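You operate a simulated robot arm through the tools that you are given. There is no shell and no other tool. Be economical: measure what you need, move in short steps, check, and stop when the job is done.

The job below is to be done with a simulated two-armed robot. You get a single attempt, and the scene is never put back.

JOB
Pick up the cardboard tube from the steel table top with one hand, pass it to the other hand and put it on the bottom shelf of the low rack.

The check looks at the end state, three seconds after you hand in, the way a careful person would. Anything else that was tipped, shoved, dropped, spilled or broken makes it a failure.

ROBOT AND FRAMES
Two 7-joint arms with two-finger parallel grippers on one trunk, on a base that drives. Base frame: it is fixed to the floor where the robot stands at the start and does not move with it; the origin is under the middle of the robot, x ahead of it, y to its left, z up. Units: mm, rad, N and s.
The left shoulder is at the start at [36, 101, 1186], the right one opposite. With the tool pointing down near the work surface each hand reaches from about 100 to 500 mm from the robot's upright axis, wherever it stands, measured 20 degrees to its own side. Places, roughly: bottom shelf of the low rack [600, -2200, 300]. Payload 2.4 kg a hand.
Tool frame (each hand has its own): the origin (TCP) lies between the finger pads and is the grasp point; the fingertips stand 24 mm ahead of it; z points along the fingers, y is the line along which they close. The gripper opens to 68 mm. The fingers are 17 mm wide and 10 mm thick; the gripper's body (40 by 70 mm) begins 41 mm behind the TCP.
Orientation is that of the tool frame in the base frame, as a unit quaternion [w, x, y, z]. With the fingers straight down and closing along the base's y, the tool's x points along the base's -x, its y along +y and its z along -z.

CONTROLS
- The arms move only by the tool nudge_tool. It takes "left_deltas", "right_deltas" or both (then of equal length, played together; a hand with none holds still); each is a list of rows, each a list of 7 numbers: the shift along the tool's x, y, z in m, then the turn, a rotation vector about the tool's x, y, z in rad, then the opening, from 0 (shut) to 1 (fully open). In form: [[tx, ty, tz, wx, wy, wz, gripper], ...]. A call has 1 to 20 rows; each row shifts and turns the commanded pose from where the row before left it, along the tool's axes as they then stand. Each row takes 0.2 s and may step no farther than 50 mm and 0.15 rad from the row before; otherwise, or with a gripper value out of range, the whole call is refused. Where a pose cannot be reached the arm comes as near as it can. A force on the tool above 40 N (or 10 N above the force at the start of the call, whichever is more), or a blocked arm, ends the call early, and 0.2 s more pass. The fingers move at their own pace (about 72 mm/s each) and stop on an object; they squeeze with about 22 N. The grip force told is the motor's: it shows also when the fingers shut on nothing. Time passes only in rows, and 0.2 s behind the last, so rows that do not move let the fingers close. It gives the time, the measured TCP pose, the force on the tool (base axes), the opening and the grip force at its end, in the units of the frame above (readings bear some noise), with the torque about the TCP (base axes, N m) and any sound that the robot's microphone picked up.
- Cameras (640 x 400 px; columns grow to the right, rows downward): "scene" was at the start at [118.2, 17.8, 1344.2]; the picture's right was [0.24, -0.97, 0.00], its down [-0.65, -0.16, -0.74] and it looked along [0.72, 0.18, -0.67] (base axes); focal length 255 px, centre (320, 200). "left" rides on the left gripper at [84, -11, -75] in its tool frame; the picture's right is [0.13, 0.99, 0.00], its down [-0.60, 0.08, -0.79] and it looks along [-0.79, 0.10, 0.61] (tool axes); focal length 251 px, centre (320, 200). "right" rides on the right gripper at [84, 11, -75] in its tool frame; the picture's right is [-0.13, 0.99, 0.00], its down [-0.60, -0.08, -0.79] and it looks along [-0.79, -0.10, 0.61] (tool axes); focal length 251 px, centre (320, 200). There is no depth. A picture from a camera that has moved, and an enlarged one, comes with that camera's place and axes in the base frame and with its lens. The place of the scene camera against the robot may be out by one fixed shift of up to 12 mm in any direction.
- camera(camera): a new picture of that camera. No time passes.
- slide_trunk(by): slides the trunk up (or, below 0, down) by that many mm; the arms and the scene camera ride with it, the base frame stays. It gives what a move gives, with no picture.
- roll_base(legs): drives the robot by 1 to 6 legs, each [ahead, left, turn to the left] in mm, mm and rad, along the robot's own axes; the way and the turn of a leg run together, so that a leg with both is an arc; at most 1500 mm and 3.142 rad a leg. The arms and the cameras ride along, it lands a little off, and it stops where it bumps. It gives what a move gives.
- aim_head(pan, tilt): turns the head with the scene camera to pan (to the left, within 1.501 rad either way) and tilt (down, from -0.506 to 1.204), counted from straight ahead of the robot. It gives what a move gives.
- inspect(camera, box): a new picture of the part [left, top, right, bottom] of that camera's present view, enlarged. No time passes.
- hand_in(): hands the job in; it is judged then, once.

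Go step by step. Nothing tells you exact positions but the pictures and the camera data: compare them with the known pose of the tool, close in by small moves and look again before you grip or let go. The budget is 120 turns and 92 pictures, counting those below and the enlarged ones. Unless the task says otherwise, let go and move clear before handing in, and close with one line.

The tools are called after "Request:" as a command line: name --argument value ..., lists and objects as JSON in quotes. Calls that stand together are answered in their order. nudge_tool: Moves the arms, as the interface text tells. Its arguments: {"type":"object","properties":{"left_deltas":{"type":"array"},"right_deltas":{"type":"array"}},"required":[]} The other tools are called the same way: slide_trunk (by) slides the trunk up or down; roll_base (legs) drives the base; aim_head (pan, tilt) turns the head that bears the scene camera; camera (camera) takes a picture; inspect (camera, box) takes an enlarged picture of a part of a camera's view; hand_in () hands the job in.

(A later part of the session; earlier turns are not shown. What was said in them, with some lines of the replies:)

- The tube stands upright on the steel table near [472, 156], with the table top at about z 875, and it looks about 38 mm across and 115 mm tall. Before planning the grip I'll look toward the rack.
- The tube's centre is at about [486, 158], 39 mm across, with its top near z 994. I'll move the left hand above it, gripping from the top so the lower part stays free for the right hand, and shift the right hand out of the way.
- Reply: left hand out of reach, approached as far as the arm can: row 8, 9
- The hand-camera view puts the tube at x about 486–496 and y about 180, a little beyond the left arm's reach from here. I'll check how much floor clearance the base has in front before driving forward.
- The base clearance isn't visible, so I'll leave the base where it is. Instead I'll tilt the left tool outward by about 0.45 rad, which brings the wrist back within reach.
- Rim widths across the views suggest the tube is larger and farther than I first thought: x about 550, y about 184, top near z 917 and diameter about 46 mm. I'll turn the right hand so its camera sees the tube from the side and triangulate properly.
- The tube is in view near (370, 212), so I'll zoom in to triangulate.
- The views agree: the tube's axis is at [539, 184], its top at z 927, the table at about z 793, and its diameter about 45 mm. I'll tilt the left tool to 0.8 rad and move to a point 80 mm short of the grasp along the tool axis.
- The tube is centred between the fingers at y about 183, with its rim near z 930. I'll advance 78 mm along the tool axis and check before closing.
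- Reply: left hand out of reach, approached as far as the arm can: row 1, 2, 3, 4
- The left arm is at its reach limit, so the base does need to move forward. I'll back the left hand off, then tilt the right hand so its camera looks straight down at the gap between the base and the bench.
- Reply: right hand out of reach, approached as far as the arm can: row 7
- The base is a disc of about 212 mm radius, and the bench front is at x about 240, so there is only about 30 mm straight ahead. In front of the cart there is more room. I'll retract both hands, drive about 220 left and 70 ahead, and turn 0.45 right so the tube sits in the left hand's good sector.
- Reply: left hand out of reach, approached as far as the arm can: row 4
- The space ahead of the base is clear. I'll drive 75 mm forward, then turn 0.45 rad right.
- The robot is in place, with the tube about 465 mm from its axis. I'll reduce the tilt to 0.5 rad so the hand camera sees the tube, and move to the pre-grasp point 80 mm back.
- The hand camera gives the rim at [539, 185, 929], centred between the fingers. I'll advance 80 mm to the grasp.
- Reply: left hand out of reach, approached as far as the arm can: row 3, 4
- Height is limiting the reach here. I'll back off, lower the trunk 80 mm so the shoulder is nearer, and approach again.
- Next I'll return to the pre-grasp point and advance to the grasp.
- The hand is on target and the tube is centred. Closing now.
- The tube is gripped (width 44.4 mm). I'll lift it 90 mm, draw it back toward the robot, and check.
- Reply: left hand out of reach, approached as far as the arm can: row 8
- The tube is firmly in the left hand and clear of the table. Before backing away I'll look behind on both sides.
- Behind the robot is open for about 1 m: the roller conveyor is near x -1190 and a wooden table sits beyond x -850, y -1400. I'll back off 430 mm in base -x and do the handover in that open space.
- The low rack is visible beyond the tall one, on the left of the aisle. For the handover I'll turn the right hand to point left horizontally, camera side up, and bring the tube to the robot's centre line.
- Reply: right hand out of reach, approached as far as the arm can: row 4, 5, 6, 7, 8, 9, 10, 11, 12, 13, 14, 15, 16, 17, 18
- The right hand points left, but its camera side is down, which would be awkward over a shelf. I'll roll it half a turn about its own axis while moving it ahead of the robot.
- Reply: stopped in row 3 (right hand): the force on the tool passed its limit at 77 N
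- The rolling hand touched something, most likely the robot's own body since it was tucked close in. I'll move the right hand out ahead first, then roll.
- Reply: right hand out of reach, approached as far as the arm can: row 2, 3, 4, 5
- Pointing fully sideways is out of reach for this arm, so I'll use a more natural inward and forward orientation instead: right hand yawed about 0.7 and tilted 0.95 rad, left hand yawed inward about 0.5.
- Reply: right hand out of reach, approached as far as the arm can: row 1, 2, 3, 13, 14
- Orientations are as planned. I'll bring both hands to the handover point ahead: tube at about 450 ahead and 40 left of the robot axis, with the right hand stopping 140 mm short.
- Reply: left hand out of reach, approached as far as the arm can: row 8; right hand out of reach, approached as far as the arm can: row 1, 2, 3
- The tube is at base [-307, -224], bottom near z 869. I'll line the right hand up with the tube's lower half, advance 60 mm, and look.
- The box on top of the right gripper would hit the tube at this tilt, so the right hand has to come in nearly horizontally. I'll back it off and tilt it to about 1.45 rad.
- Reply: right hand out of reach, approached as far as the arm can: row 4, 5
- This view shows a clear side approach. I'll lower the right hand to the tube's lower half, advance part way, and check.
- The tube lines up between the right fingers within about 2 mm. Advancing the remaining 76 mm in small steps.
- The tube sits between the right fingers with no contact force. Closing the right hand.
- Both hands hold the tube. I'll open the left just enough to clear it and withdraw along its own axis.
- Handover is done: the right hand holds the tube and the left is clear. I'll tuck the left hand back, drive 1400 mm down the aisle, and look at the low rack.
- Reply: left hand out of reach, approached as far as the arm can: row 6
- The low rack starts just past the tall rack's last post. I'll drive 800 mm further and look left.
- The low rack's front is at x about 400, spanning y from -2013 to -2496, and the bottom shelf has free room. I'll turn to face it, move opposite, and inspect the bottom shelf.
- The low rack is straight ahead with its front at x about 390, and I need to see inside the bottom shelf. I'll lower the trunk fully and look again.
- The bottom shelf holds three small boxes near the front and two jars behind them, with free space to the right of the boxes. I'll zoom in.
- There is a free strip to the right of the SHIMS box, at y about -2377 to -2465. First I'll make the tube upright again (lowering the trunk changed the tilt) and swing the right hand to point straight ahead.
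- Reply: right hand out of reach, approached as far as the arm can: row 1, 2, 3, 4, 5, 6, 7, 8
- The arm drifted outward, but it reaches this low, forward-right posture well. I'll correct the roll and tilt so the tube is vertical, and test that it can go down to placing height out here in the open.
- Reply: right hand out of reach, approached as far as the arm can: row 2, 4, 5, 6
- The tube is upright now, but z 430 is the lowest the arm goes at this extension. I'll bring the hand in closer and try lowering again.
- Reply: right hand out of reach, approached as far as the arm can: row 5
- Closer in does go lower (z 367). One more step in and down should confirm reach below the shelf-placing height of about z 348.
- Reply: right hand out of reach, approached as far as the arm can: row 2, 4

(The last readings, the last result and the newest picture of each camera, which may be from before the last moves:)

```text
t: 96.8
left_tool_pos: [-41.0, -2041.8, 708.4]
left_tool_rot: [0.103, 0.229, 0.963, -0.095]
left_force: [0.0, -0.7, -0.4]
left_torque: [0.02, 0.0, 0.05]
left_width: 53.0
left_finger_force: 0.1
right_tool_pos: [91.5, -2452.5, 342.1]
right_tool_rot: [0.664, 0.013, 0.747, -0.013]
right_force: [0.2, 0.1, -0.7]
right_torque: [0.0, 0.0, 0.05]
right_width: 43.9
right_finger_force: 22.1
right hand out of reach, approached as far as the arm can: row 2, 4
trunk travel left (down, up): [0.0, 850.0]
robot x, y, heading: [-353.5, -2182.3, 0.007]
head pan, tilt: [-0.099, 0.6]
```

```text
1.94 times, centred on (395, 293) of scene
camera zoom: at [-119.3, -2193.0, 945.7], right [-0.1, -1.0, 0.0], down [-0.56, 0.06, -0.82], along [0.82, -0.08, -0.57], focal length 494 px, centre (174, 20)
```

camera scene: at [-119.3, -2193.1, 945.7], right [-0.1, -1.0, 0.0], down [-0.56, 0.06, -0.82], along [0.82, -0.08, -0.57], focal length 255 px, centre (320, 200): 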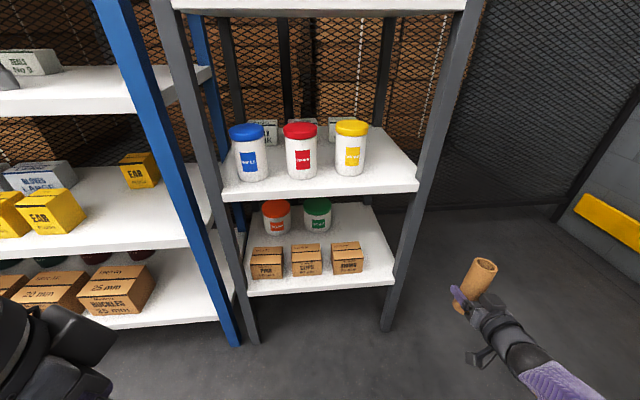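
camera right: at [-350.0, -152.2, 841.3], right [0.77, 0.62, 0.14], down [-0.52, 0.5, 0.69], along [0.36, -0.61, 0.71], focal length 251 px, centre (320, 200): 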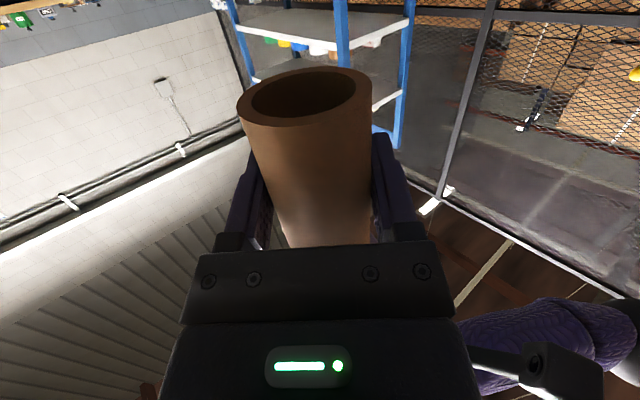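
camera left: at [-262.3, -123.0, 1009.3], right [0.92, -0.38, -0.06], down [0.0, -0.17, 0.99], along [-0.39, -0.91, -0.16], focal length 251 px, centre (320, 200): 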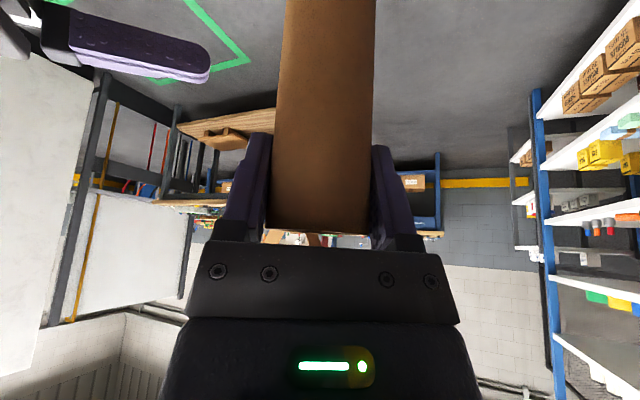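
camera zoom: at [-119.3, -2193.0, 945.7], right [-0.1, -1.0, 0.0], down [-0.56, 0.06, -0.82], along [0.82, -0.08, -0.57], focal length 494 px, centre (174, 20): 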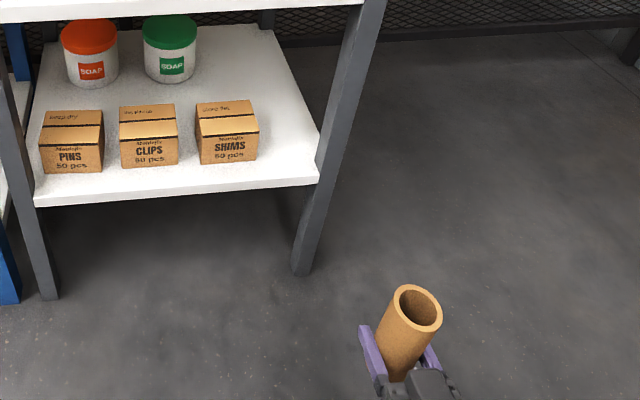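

The arm reaches z 342 at about 445 ahead and 270 to the right of the robot. I'll insert the tube with the base and lower it with the arm. First I'll raise the tube a bit, tuck the left hand, drive to a standoff in front of the free strip, and measure.

Request:
nudge_tool --right_deltas '[[-0.0225, 0, -0.0027, 0, 0, 0, 0], [-0.0225, 0, -0.0027, 0, 0, 0, 0], [0, 0, 0, 0, 0, 0, 0], [0, 0, 0, 0, 0, 0, 0], [0, 0, 0, 0, 0, 0, 0]]' --left_deltas '[[0.0204, -0.0147, -0.0187, 0, 0, 0, 0.78], [0.0204, -0.0147, -0.0187, 0, 0, 0, 0.78], [0.0204, -0.0147, -0.0187, 0, 0, 0, 0.78], [0.0204, -0.0147, -0.0187, 0, 0, 0, 0.78], [0, 0, 0, 0, 0, 0, 0.78]]'

Request:
roll_base --legs '[[150, 32, 0]]'

Request:
aim_head --pan -0.45 --tilt 0.75

Request:
camera --camera "scene"

Request:
camera --camera "left"

```text
t: 97.5
left_tool_pos: [-77.9, -2039.0, 767.1]
left_tool_rot: [0.119, 0.229, 0.961, -0.098]
left_force: [7.0, -3.0, 7.0]
left_torque: [0.52, 1.25, 0.17]
left_width: 53.0
left_finger_force: 0.1
left hand out of reach, approached as far as the arm can: row 1, 2, 3
right_tool_pos: [93.3, -2460.8, 382.6]
right_tool_rot: [0.662, 0.013, 0.749, -0.009]
right_force: [0.0, -0.1, 0.4]
right_torque: [0.02, -0.02, 0.01]
right_width: 43.5
right_finger_force: 22.3
right hand out of reach, approached as far as the arm can: row 1, 2
trunk travel left (down, up): [0.0, 850.0]
robot x, y, heading: [-351.4, -2181.7, 0.005]
head pan, tilt: [-0.099, 0.6]
stopped in row 3 (left hand): the force on the tool passed its limit at 163 N (the readings are from after the stop); the commanded pose is now the measured one
```

```text
t: 98.9
left_tool_pos: [71.3, -2007.1, 764.9]
left_tool_rot: [0.118, 0.229, 0.961, -0.097]
left_force: [14.6, -3.6, 5.0]
left_torque: [0.41, 1.36, -0.27]
left_width: 53.1
left_finger_force: 0.0
right_tool_pos: [240.3, -2429.2, 382.9]
right_tool_rot: [0.663, 0.013, 0.749, -0.009]
right_force: [0.1, 0.0, -0.8]
right_torque: [-0.01, -0.01, 0.01]
right_width: 43.7
right_finger_force: 22.0
trunk travel left (down, up): [0.0, 850.0]
robot x, y, heading: [-204.7, -2148.7, 0.004]
head pan, tilt: [-0.099, 0.6]
```

```text
t: 99.7
left_tool_pos: [73.0, -2005.9, 766.3]
left_tool_rot: [0.119, 0.229, 0.961, -0.097]
left_force: [10.2, -2.4, 4.8]
left_torque: [0.35, 1.01, -0.19]
left_width: 52.9
left_finger_force: 0.0
right_tool_pos: [241.8, -2428.6, 382.9]
right_tool_rot: [0.663, 0.013, 0.748, -0.009]
right_force: [0.5, 0.5, 0.3]
right_torque: [0.0, -0.02, -0.01]
right_width: 43.7
right_finger_force: 22.1
trunk travel left (down, up): [0.0, 850.0]
robot x, y, heading: [-203.3, -2151.6, 0.004]
head pan, tilt: [-0.45, 0.75]
```

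```text
34 pictures are left
camera scene: at [16.3, -2187.7, 932.9], right [-0.43, -0.9, 0.0], down [-0.62, 0.29, -0.73], along [0.66, -0.32, -0.68], focal length 255 px, centre (320, 200)
```

scene: 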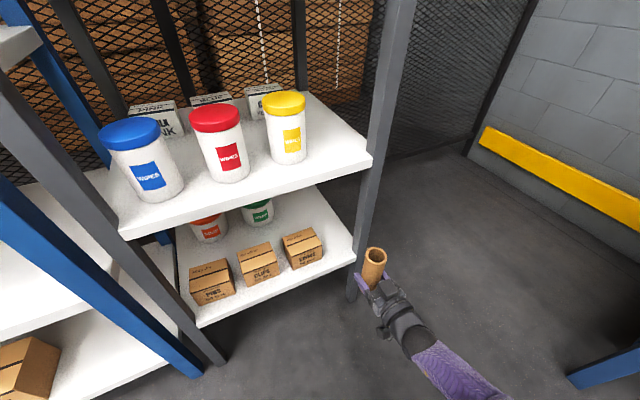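

```text
33 pictures are left
camera left: at [-19.3, -1963.1, 817.0], right [0.35, 0.92, -0.17], down [0.41, 0.01, 0.91], along [0.84, -0.38, -0.38], focal length 251 px, centre (320, 200)
```

left: 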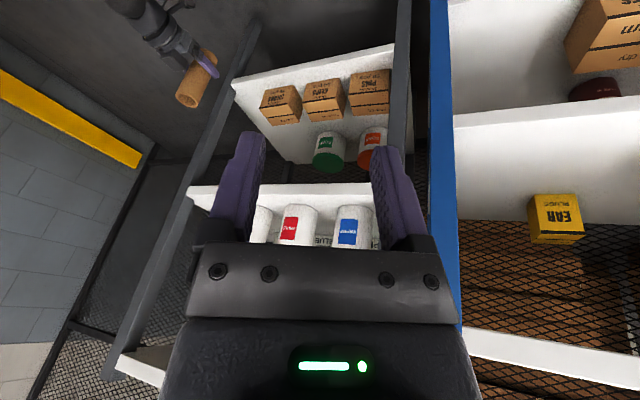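

The left hand is pressing lightly on the robot's own body, so I'll ease it off. Then I'll zoom on the free corner of the bottom shelf.

Request:
nudge_tool --left_deltas '[[-0.0174, 0.009, 0.003, 0, 0, 0, 0.78], [0, 0, 0, 0, 0, 0, 0.78]]'

Request:
inspect --camera "scene" --box '[270, 210, 414, 300]'

Request:
inspect --camera "left" --box '[160, 20, 320, 120]'

```text
t: 100.3
left_tool_pos: [91.9, -2005.3, 766.4]
left_tool_rot: [0.117, 0.229, 0.962, -0.096]
left_force: [0.1, 0.1, -0.1]
left_torque: [-0.03, 0.0, -0.03]
left_width: 53.1
left_finger_force: 0.0
right_tool_pos: [241.6, -2428.1, 383.2]
right_tool_rot: [0.664, 0.013, 0.748, -0.009]
right_force: [0.0, -0.7, 0.7]
right_torque: [0.01, -0.02, -0.01]
right_width: 43.3
right_finger_force: 21.8
trunk travel left (down, up): [0.0, 850.0]
robot x, y, heading: [-201.9, -2150.5, 0.004]
head pan, tilt: [-0.45, 0.75]
```

```text
4.44 times, centred on (342, 255) of scene
camera zoom: at [16.2, -2187.7, 932.8], right [-0.43, -0.9, 0.0], down [-0.62, 0.3, -0.73], along [0.66, -0.32, -0.68], focal length 1132 px, centre (222, -44)
```

zoom: 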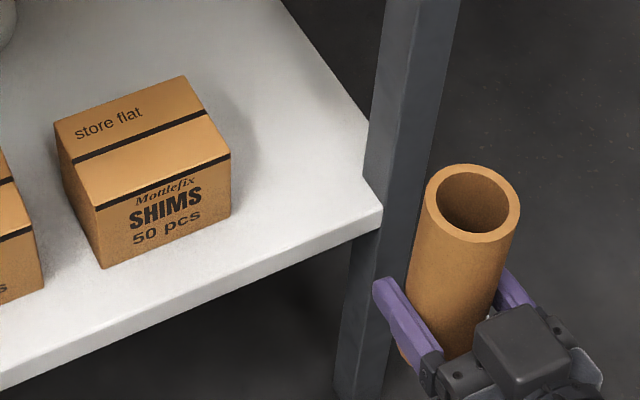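

```text
4.00 times, centred on (240, 70) of left
camera zoom: at [0.3, -1963.1, 817.2], right [0.35, 0.92, -0.17], down [0.41, 0.01, 0.91], along [0.84, -0.38, -0.38], focal length 1006 px, centre (640, 720)
```

zoom: 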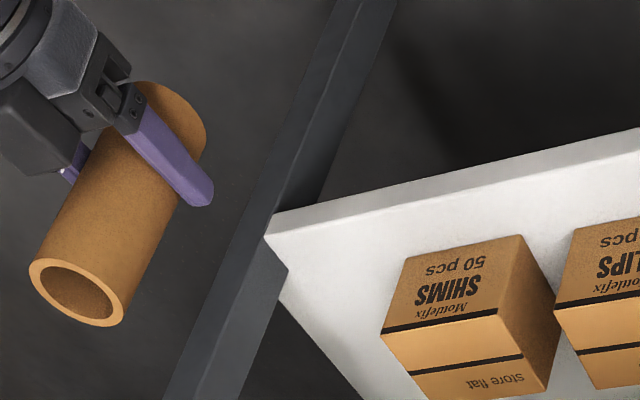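

Triangulating both views, with the tube's own known position as calibration, gives:

| Feature | Value |
|---|---|
| Shelf top | z ≈ 291 |
| Shelf front edge | x ≈ 355 |
| SHIMS box right side | y ≈ -2373 |
| Right post | y ≈ -2466 |

The target is therefore tube axis at [396, -2420]. I'll test here in free space that the arm can go down to TCP z 336, then come back up.

Request:
nudge_tool --right_deltas '[[0.0025, 0.015, -0.02, 0, 0, 0, 0], [0.0223, 0, 0.0027, 0, 0, 0, 0], [0.0223, 0, 0.0027, 0, 0, 0, 0], [0, 0, 0, 0, 0, 0, 0]]'

```text
t: 101.3
left_tool_pos: [90.2, -2005.6, 766.2]
left_tool_rot: [0.118, 0.229, 0.961, -0.097]
left_force: [0.4, 0.4, -0.4]
left_torque: [-0.01, 0.0, 0.02]
left_width: 53.0
left_finger_force: 0.0
right_tool_pos: [223.1, -2426.5, 335.6]
right_tool_rot: [0.663, 0.013, 0.748, -0.009]
right_force: [0.3, -0.6, 0.3]
right_torque: [0.0, 0.01, -0.01]
right_width: 43.7
right_finger_force: 21.6
right hand out of reach, approached as far as the arm can: row 1
trunk travel left (down, up): [0.0, 850.0]
robot x, y, heading: [-201.5, -2150.8, 0.004]
head pan, tilt: [-0.45, 0.75]
```

It reached z 335.6. I'll check 10 mm of extra travel, then raise to z 365 for entry, which leaves about 25 mm clearance over the shelf.

Request:
nudge_tool --right_deltas '[[0.01, 0, 0.0012, 0, 0, 0, 0], [0, 0, 0, 0, 0, 0, 0]]'

Request:
nudge_tool --right_deltas '[[-0.02, 0, -0.0024, 0, 0, 0, 0], [-0.02, 0, -0.0024, 0, 0, 0, 0], [0, 0, 0, 0, 0, 0, 0]]'

```text
t: 101.9
left_tool_pos: [92.6, -2007.3, 765.4]
left_tool_rot: [0.118, 0.229, 0.961, -0.096]
left_force: [0.3, -0.1, 0.3]
left_torque: [0.0, -0.01, 0.02]
left_width: 53.0
left_finger_force: 0.0
right_tool_pos: [223.4, -2427.4, 336.0]
right_tool_rot: [0.663, 0.013, 0.748, -0.009]
right_force: [0.3, 0.2, 0.4]
right_torque: [0.02, 0.04, 0.01]
right_width: 43.6
right_finger_force: 22.0
right hand out of reach, approached as far as the arm can: row 1
trunk travel left (down, up): [0.0, 850.0]
robot x, y, heading: [-206.5, -2148.7, -0.0]
head pan, tilt: [-0.45, 0.75]
```

```text
t: 102.7
left_tool_pos: [90.8, -2006.2, 765.8]
left_tool_rot: [0.119, 0.229, 0.961, -0.096]
left_force: [0.0, 0.0, -0.9]
left_torque: [0.02, -0.01, 0.0]
left_width: 52.9
left_finger_force: 0.0
right_tool_pos: [224.7, -2427.1, 375.0]
right_tool_rot: [0.663, 0.013, 0.748, -0.007]
right_force: [0.1, -0.2, -0.7]
right_torque: [-0.02, 0.0, 0.0]
right_width: 43.7
right_finger_force: 22.1
trunk travel left (down, up): [0.0, 850.0]
robot x, y, heading: [-201.5, -2150.2, 0.001]
head pan, tilt: [-0.45, 0.75]
```

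The arm's floor here is about z 336, just enough for shelf contact at about z 338. I'll drive 100 mm in, which stops just short of the shelf edge, and check alignment.

Request:
roll_base --legs '[[100, 7, 0]]'

Request:
camera --camera "scene"

Request:
camera --camera "left"

```text
t: 103.8
left_tool_pos: [190.6, -1999.0, 765.9]
left_tool_rot: [0.119, 0.229, 0.961, -0.097]
left_force: [-0.2, 0.1, 0.8]
left_torque: [0.01, -0.02, 0.01]
left_width: 53.0
left_finger_force: 0.1
right_tool_pos: [323.8, -2420.4, 374.7]
right_tool_rot: [0.663, 0.014, 0.748, -0.008]
right_force: [0.9, 0.0, -0.1]
right_torque: [-0.01, 0.04, -0.01]
right_width: 44.0
right_finger_force: 22.1
trunk travel left (down, up): [0.0, 850.0]
robot x, y, heading: [-98.9, -2140.6, 0.002]
head pan, tilt: [-0.45, 0.75]
```

```text
30 pictures are left
camera scene: at [116.3, -2180.8, 932.9], right [-0.43, -0.9, 0.0], down [-0.61, 0.3, -0.73], along [0.66, -0.32, -0.68], focal length 255 px, centre (320, 200)
```

scene: 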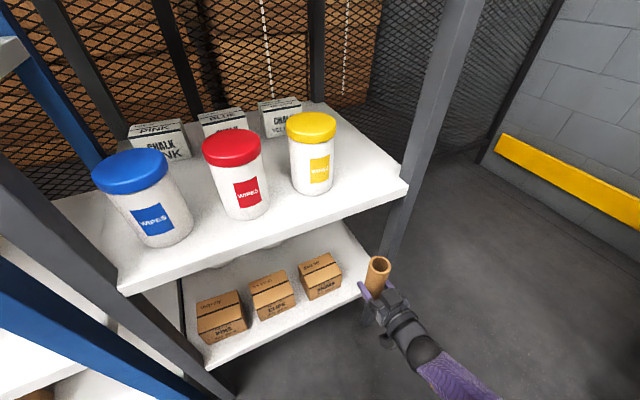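

```text
29 pictures are left
camera left: at [100.5, -1956.2, 817.3], right [0.35, 0.92, -0.17], down [0.41, 0.01, 0.91], along [0.84, -0.39, -0.38], focal length 251 px, centre (320, 200)
```

left: 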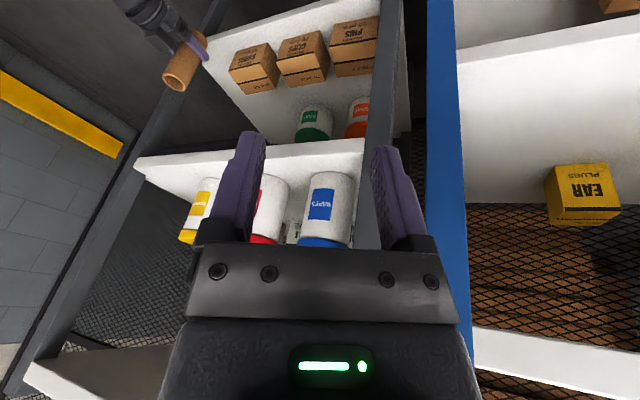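

I'll nudge the left hand inward, away from the tall rack's post, and zoom in on the tube and free strip.

Request:
nudge_tool --left_deltas '[[-0.0117, -0.0193, -0.0082, 0, 0, 0, 0.78], [-0.0117, -0.0193, -0.0082, 0, 0, 0, 0.78], [-0.0117, -0.0193, -0.0082, 0, 0, 0, 0.78], [0, 0, 0, 0, 0, 0, 0.78]]'

Request:
inspect --camera "scene" --box '[290, 230, 434, 320]'

Request:
camera --camera "left"

```text
t: 104.8
left_tool_pos: [189.5, -2058.6, 808.1]
left_tool_rot: [0.118, 0.229, 0.961, -0.097]
left_force: [0.0, -0.2, 0.7]
left_torque: [0.0, -0.02, 0.02]
left_width: 52.7
left_finger_force: 0.1
right_tool_pos: [325.0, -2420.2, 373.6]
right_tool_rot: [0.663, 0.015, 0.748, -0.009]
right_force: [0.6, -0.3, 0.7]
right_torque: [-0.01, 0.03, -0.01]
right_width: 43.6
right_finger_force: 22.1
trunk travel left (down, up): [0.0, 850.0]
robot x, y, heading: [-102.3, -2140.7, -0.003]
head pan, tilt: [-0.45, 0.75]
```

```text
4.44 times, centred on (362, 275) of scene
camera zoom: at [116.3, -2180.8, 932.8], right [-0.43, -0.9, 0.0], down [-0.61, 0.3, -0.73], along [0.66, -0.32, -0.68], focal length 1132 px, centre (133, -133)
```

zoom: 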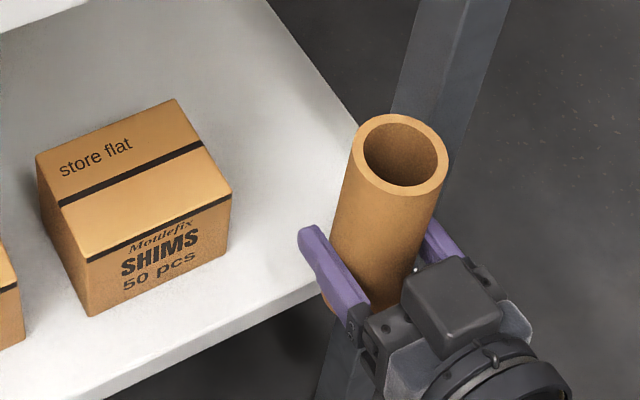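

```text
27 pictures are left
camera left: at [99.1, -2016.0, 858.6], right [0.35, 0.92, -0.17], down [0.41, 0.01, 0.91], along [0.84, -0.39, -0.38], focal length 251 px, centre (320, 200)
```

left: 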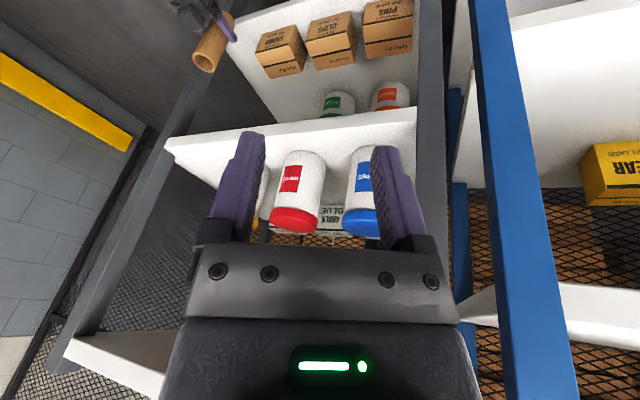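

The projected footprint sits in the free strip with about 14 mm to spare beside each finger. Driving in the remaining 72 mm with 35 mm clearance under the tube.

Request:
roll_base --legs '[[72, -1, 0]]'

Request:
inspect --camera "scene" --box '[290, 230, 450, 330]'

Request:
camera --camera "left"

```text
t: 105.9
left_tool_pos: [261.4, -2060.0, 807.7]
left_tool_rot: [0.119, 0.229, 0.961, -0.096]
left_force: [-0.5, 0.3, 0.2]
left_torque: [-0.01, 0.0, 0.03]
left_width: 53.0
left_finger_force: 0.1
right_tool_pos: [396.5, -2421.2, 374.1]
right_tool_rot: [0.664, 0.013, 0.748, -0.007]
right_force: [-0.3, 0.1, 0.2]
right_torque: [0.02, 0.01, -0.01]
right_width: 43.7
right_finger_force: 22.4
trunk travel left (down, up): [0.0, 850.0]
robot x, y, heading: [-32.8, -2139.8, 0.006]
head pan, tilt: [-0.45, 0.75]
```

```text
4.00 times, centred on (370, 280) of scene
camera zoom: at [188.2, -2181.7, 932.9], right [-0.43, -0.9, 0.0], down [-0.61, 0.3, -0.73], along [0.66, -0.32, -0.68], focal length 1019 px, centre (120, -120)
```

zoom: 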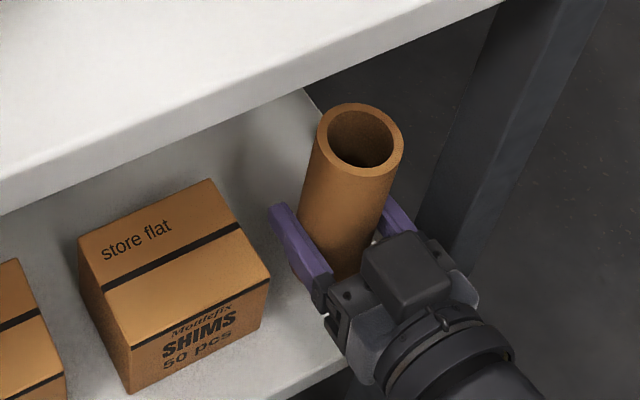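

```text
25 pictures are left
camera left: at [171.0, -2016.6, 858.5], right [0.35, 0.92, -0.17], down [0.41, 0.01, 0.91], along [0.84, -0.39, -0.38], focal length 251 px, centre (320, 200)
```

left: 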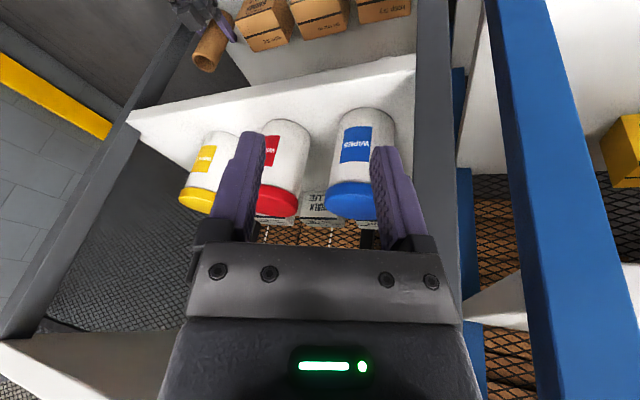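

The tube is over the shelf corner, clear of the box and post. Lowering 30 mm first.

Request:
nudge_tool --right_deltas '[[0.01, 0, 0.0012, 0, 0, 0, 0], [0.01, 0, 0.0012, 0, 0, 0, 0], [0.01, 0, 0.0012, 0, 0, 0, 0], [0, 0, 0, 0, 0, 0, 0]]'

Request:
nudge_tool --right_deltas '[[0.003, 0, 0.0004, 0, 0, 0, 0], [0, 0, 0, 0, 0, 0, 0]]'

Request:
inspect --camera "scene" --box '[290, 230, 450, 330]'

Request:
inspect --camera "left" --box '[160, 0, 320, 100]'

```text
t: 106.9
left_tool_pos: [262.1, -2060.4, 807.5]
left_tool_rot: [0.119, 0.23, 0.961, -0.096]
left_force: [-0.4, 0.1, 0.5]
left_torque: [-0.01, 0.01, -0.01]
left_width: 52.9
left_finger_force: 0.2
right_tool_pos: [394.8, -2419.8, 344.3]
right_tool_rot: [0.664, 0.014, 0.748, -0.008]
right_force: [1.4, -0.3, 3.5]
right_torque: [-0.13, -0.03, 0.02]
right_width: 43.6
right_finger_force: 22.1
trunk travel left (down, up): [0.0, 850.0]
robot x, y, heading: [-31.7, -2143.6, -0.0]
head pan, tilt: [-0.45, 0.75]
```

```text
t: 107.5
left_tool_pos: [260.9, -2059.3, 808.8]
left_tool_rot: [0.119, 0.229, 0.961, -0.098]
left_force: [0.3, 0.3, 0.5]
left_torque: [-0.01, 0.01, 0.01]
left_width: 53.0
left_finger_force: 0.1
right_tool_pos: [396.3, -2420.3, 342.7]
right_tool_rot: [0.665, 0.014, 0.747, -0.009]
right_force: [2.2, -0.4, 20.9]
right_torque: [-0.06, -0.17, -0.03]
right_width: 43.9
right_finger_force: 22.6
trunk travel left (down, up): [0.0, 850.0]
robot x, y, heading: [-29.0, -2142.5, 0.002]
head pan, tilt: [-0.45, 0.75]
```

```text
4.00 times, centred on (370, 280) of scene
camera zoom: at [187.2, -2181.0, 933.4], right [-0.43, -0.9, 0.0], down [-0.61, 0.3, -0.73], along [0.66, -0.32, -0.68], focal length 1019 px, centre (120, -120)
```

zoom: 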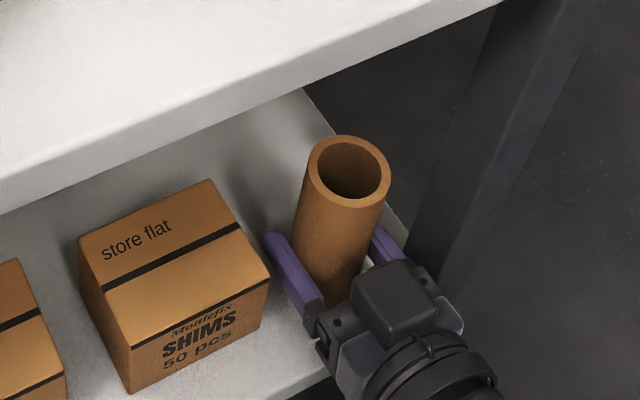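

```text
4.00 times, centred on (240, 50) of left
camera zoom: at [170.0, -2015.9, 858.9], right [0.35, 0.92, -0.17], down [0.41, 0.01, 0.91], along [0.84, -0.39, -0.38], focal length 1006 px, centre (640, 800)
```

zoom: 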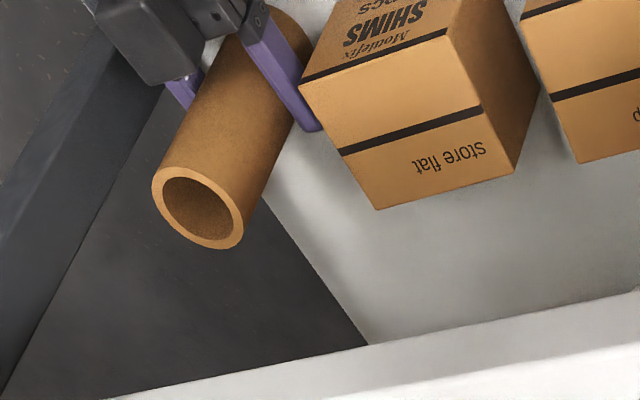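

There is 21 N of upward force with almost no torque, so the tube's base is resting on the shelf. I'll relax the pressure by 1.5 mm and open the fingers just a little.

Request:
nudge_tool --right_deltas '[[-0.0015, 0, 0, 0, 0, 0, 0], [0, 0, 0, 0, 0, 0, 0], [0, 0, 0, 0, 0, 0, 0.7], [0, 0, 0, 0, 0, 0, 0.76], [0, 0, 0, 0, 0, 0, 0.76]]'

Request:
inspect --camera "scene" --box '[290, 230, 450, 330]'

Request:
inspect --camera "left" --box '[160, 0, 320, 100]'

Request:
camera --camera "right"

```text
t: 108.7
left_tool_pos: [262.6, -2059.3, 806.3]
left_tool_rot: [0.119, 0.229, 0.961, -0.098]
left_force: [0.3, 0.4, 0.0]
left_torque: [0.01, -0.02, 0.0]
left_width: 53.1
left_finger_force: 0.0
right_tool_pos: [396.4, -2421.5, 343.2]
right_tool_rot: [0.663, 0.015, 0.749, -0.008]
right_force: [-0.3, -0.1, 0.7]
right_torque: [-0.01, -0.02, -0.02]
right_width: 51.5
right_finger_force: 0.1
trunk travel left (down, up): [0.0, 850.0]
robot x, y, heading: [-34.5, -2145.9, 0.01]
head pan, tilt: [-0.45, 0.75]
```

```text
4.00 times, centred on (370, 280) of scene
camera zoom: at [188.3, -2181.7, 932.8], right [-0.43, -0.9, 0.0], down [-0.61, 0.3, -0.73], along [0.66, -0.32, -0.68], focal length 1019 px, centre (120, -120)
```

zoom: 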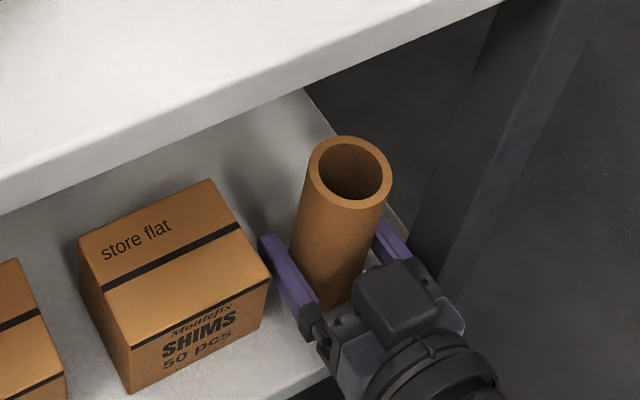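

```text
4.00 times, centred on (240, 50) of left
camera zoom: at [171.0, -2016.6, 858.5], right [0.35, 0.92, -0.17], down [0.41, 0.01, 0.91], along [0.84, -0.39, -0.38], focal length 1006 px, centre (640, 800)
```

zoom: 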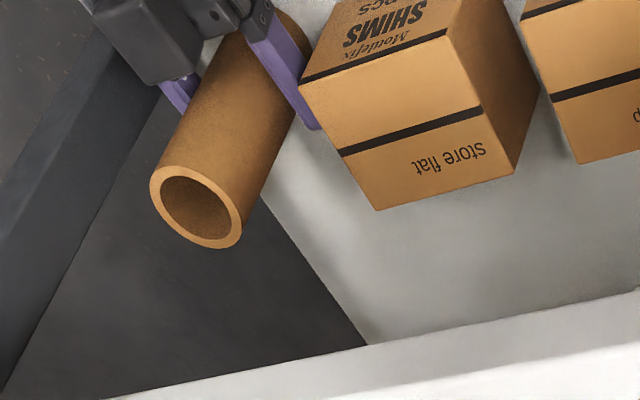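

```text
20 pictures are left
camera right: at [312.5, -2407.4, 268.1], right [0.05, 0.99, 0.14], down [-0.72, -0.06, 0.69], along [0.7, -0.13, 0.71], focal length 251 px, centre (320, 200)
```

right: 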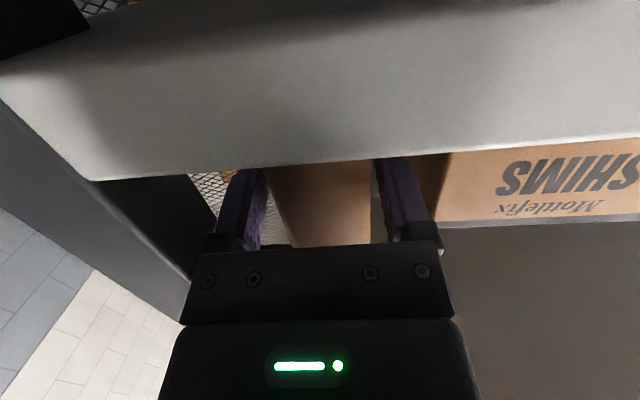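

The tube stands released on the shelf. I'll back out along the finger direction with the base.

Request:
roll_base --legs '[[-60, 2, 0]]'

Request:
inspect --camera "scene" --box '[270, 200, 430, 300]'

```text
t: 109.6
left_tool_pos: [201.5, -2058.7, 806.8]
left_tool_rot: [0.118, 0.23, 0.961, -0.097]
left_force: [-0.6, -0.5, 0.7]
left_torque: [-0.01, -0.01, -0.01]
left_width: 52.9
left_finger_force: 0.0
right_tool_pos: [335.7, -2419.0, 342.8]
right_tool_rot: [0.664, 0.014, 0.748, -0.008]
right_force: [-0.1, 0.0, 0.5]
right_torque: [0.03, -0.01, -0.02]
right_width: 51.7
right_finger_force: 0.1
trunk travel left (down, up): [0.0, 850.0]
robot x, y, heading: [-89.6, -2139.0, -0.003]
head pan, tilt: [-0.45, 0.75]
```

```text
4.00 times, centred on (350, 250) of scene
camera zoom: at [128.1, -2179.8, 932.8], right [-0.43, -0.9, 0.0], down [-0.61, 0.3, -0.73], along [0.66, -0.32, -0.68], focal length 1019 px, centre (200, 0)
```

zoom: 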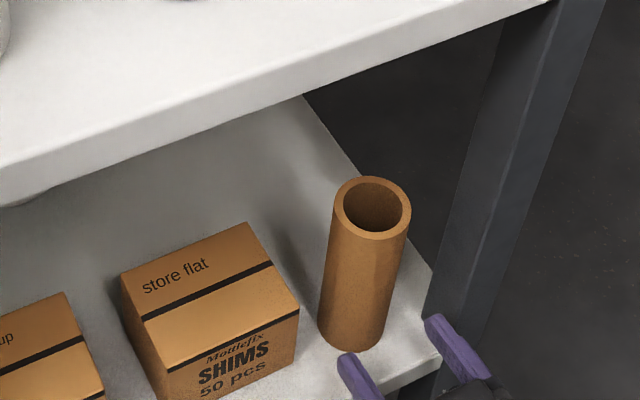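

The tube stands upright on the shelf and the fingers have cleared it. Backing well away for a final look.

Request:
roll_base --legs '[[-250, 0, 0]]'

Request:
camera --camera "scene"

```text
t: 111.5
left_tool_pos: [-47.8, -2057.4, 807.2]
left_tool_rot: [0.119, 0.231, 0.961, -0.098]
left_force: [-0.5, -0.5, 0.2]
left_torque: [0.0, -0.01, -0.03]
left_width: 53.0
left_finger_force: 0.1
right_tool_pos: [84.6, -2421.3, 343.3]
right_tool_rot: [0.663, 0.014, 0.748, -0.008]
right_force: [0.6, -0.3, 0.1]
right_torque: [0.03, -0.04, 0.0]
right_width: 51.5
right_finger_force: 0.0
trunk travel left (down, up): [0.0, 850.0]
robot x, y, heading: [-341.8, -2140.3, -0.001]
head pan, tilt: [-0.45, 0.75]
```

```text
18 pictures are left
camera scene: at [-122.0, -2180.3, 932.8], right [-0.44, -0.9, 0.0], down [-0.61, 0.3, -0.73], along [0.66, -0.32, -0.68], focal length 255 px, centre (320, 200)
```

scene: 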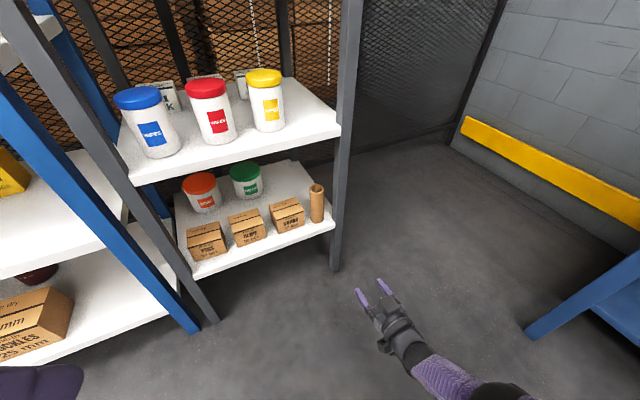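

The tube stands on the bottom shelf of the low rack, the items around it look unmoved, and both hands are clear. Handing in.

Request:
hand_in

```text
The job is handed in.
```

The cardboard tube was picked up with the left hand, passed to the right hand, and now stands upright on the bottom shelf of the low rack; the last picture showed nothing else on the rack disturbed.
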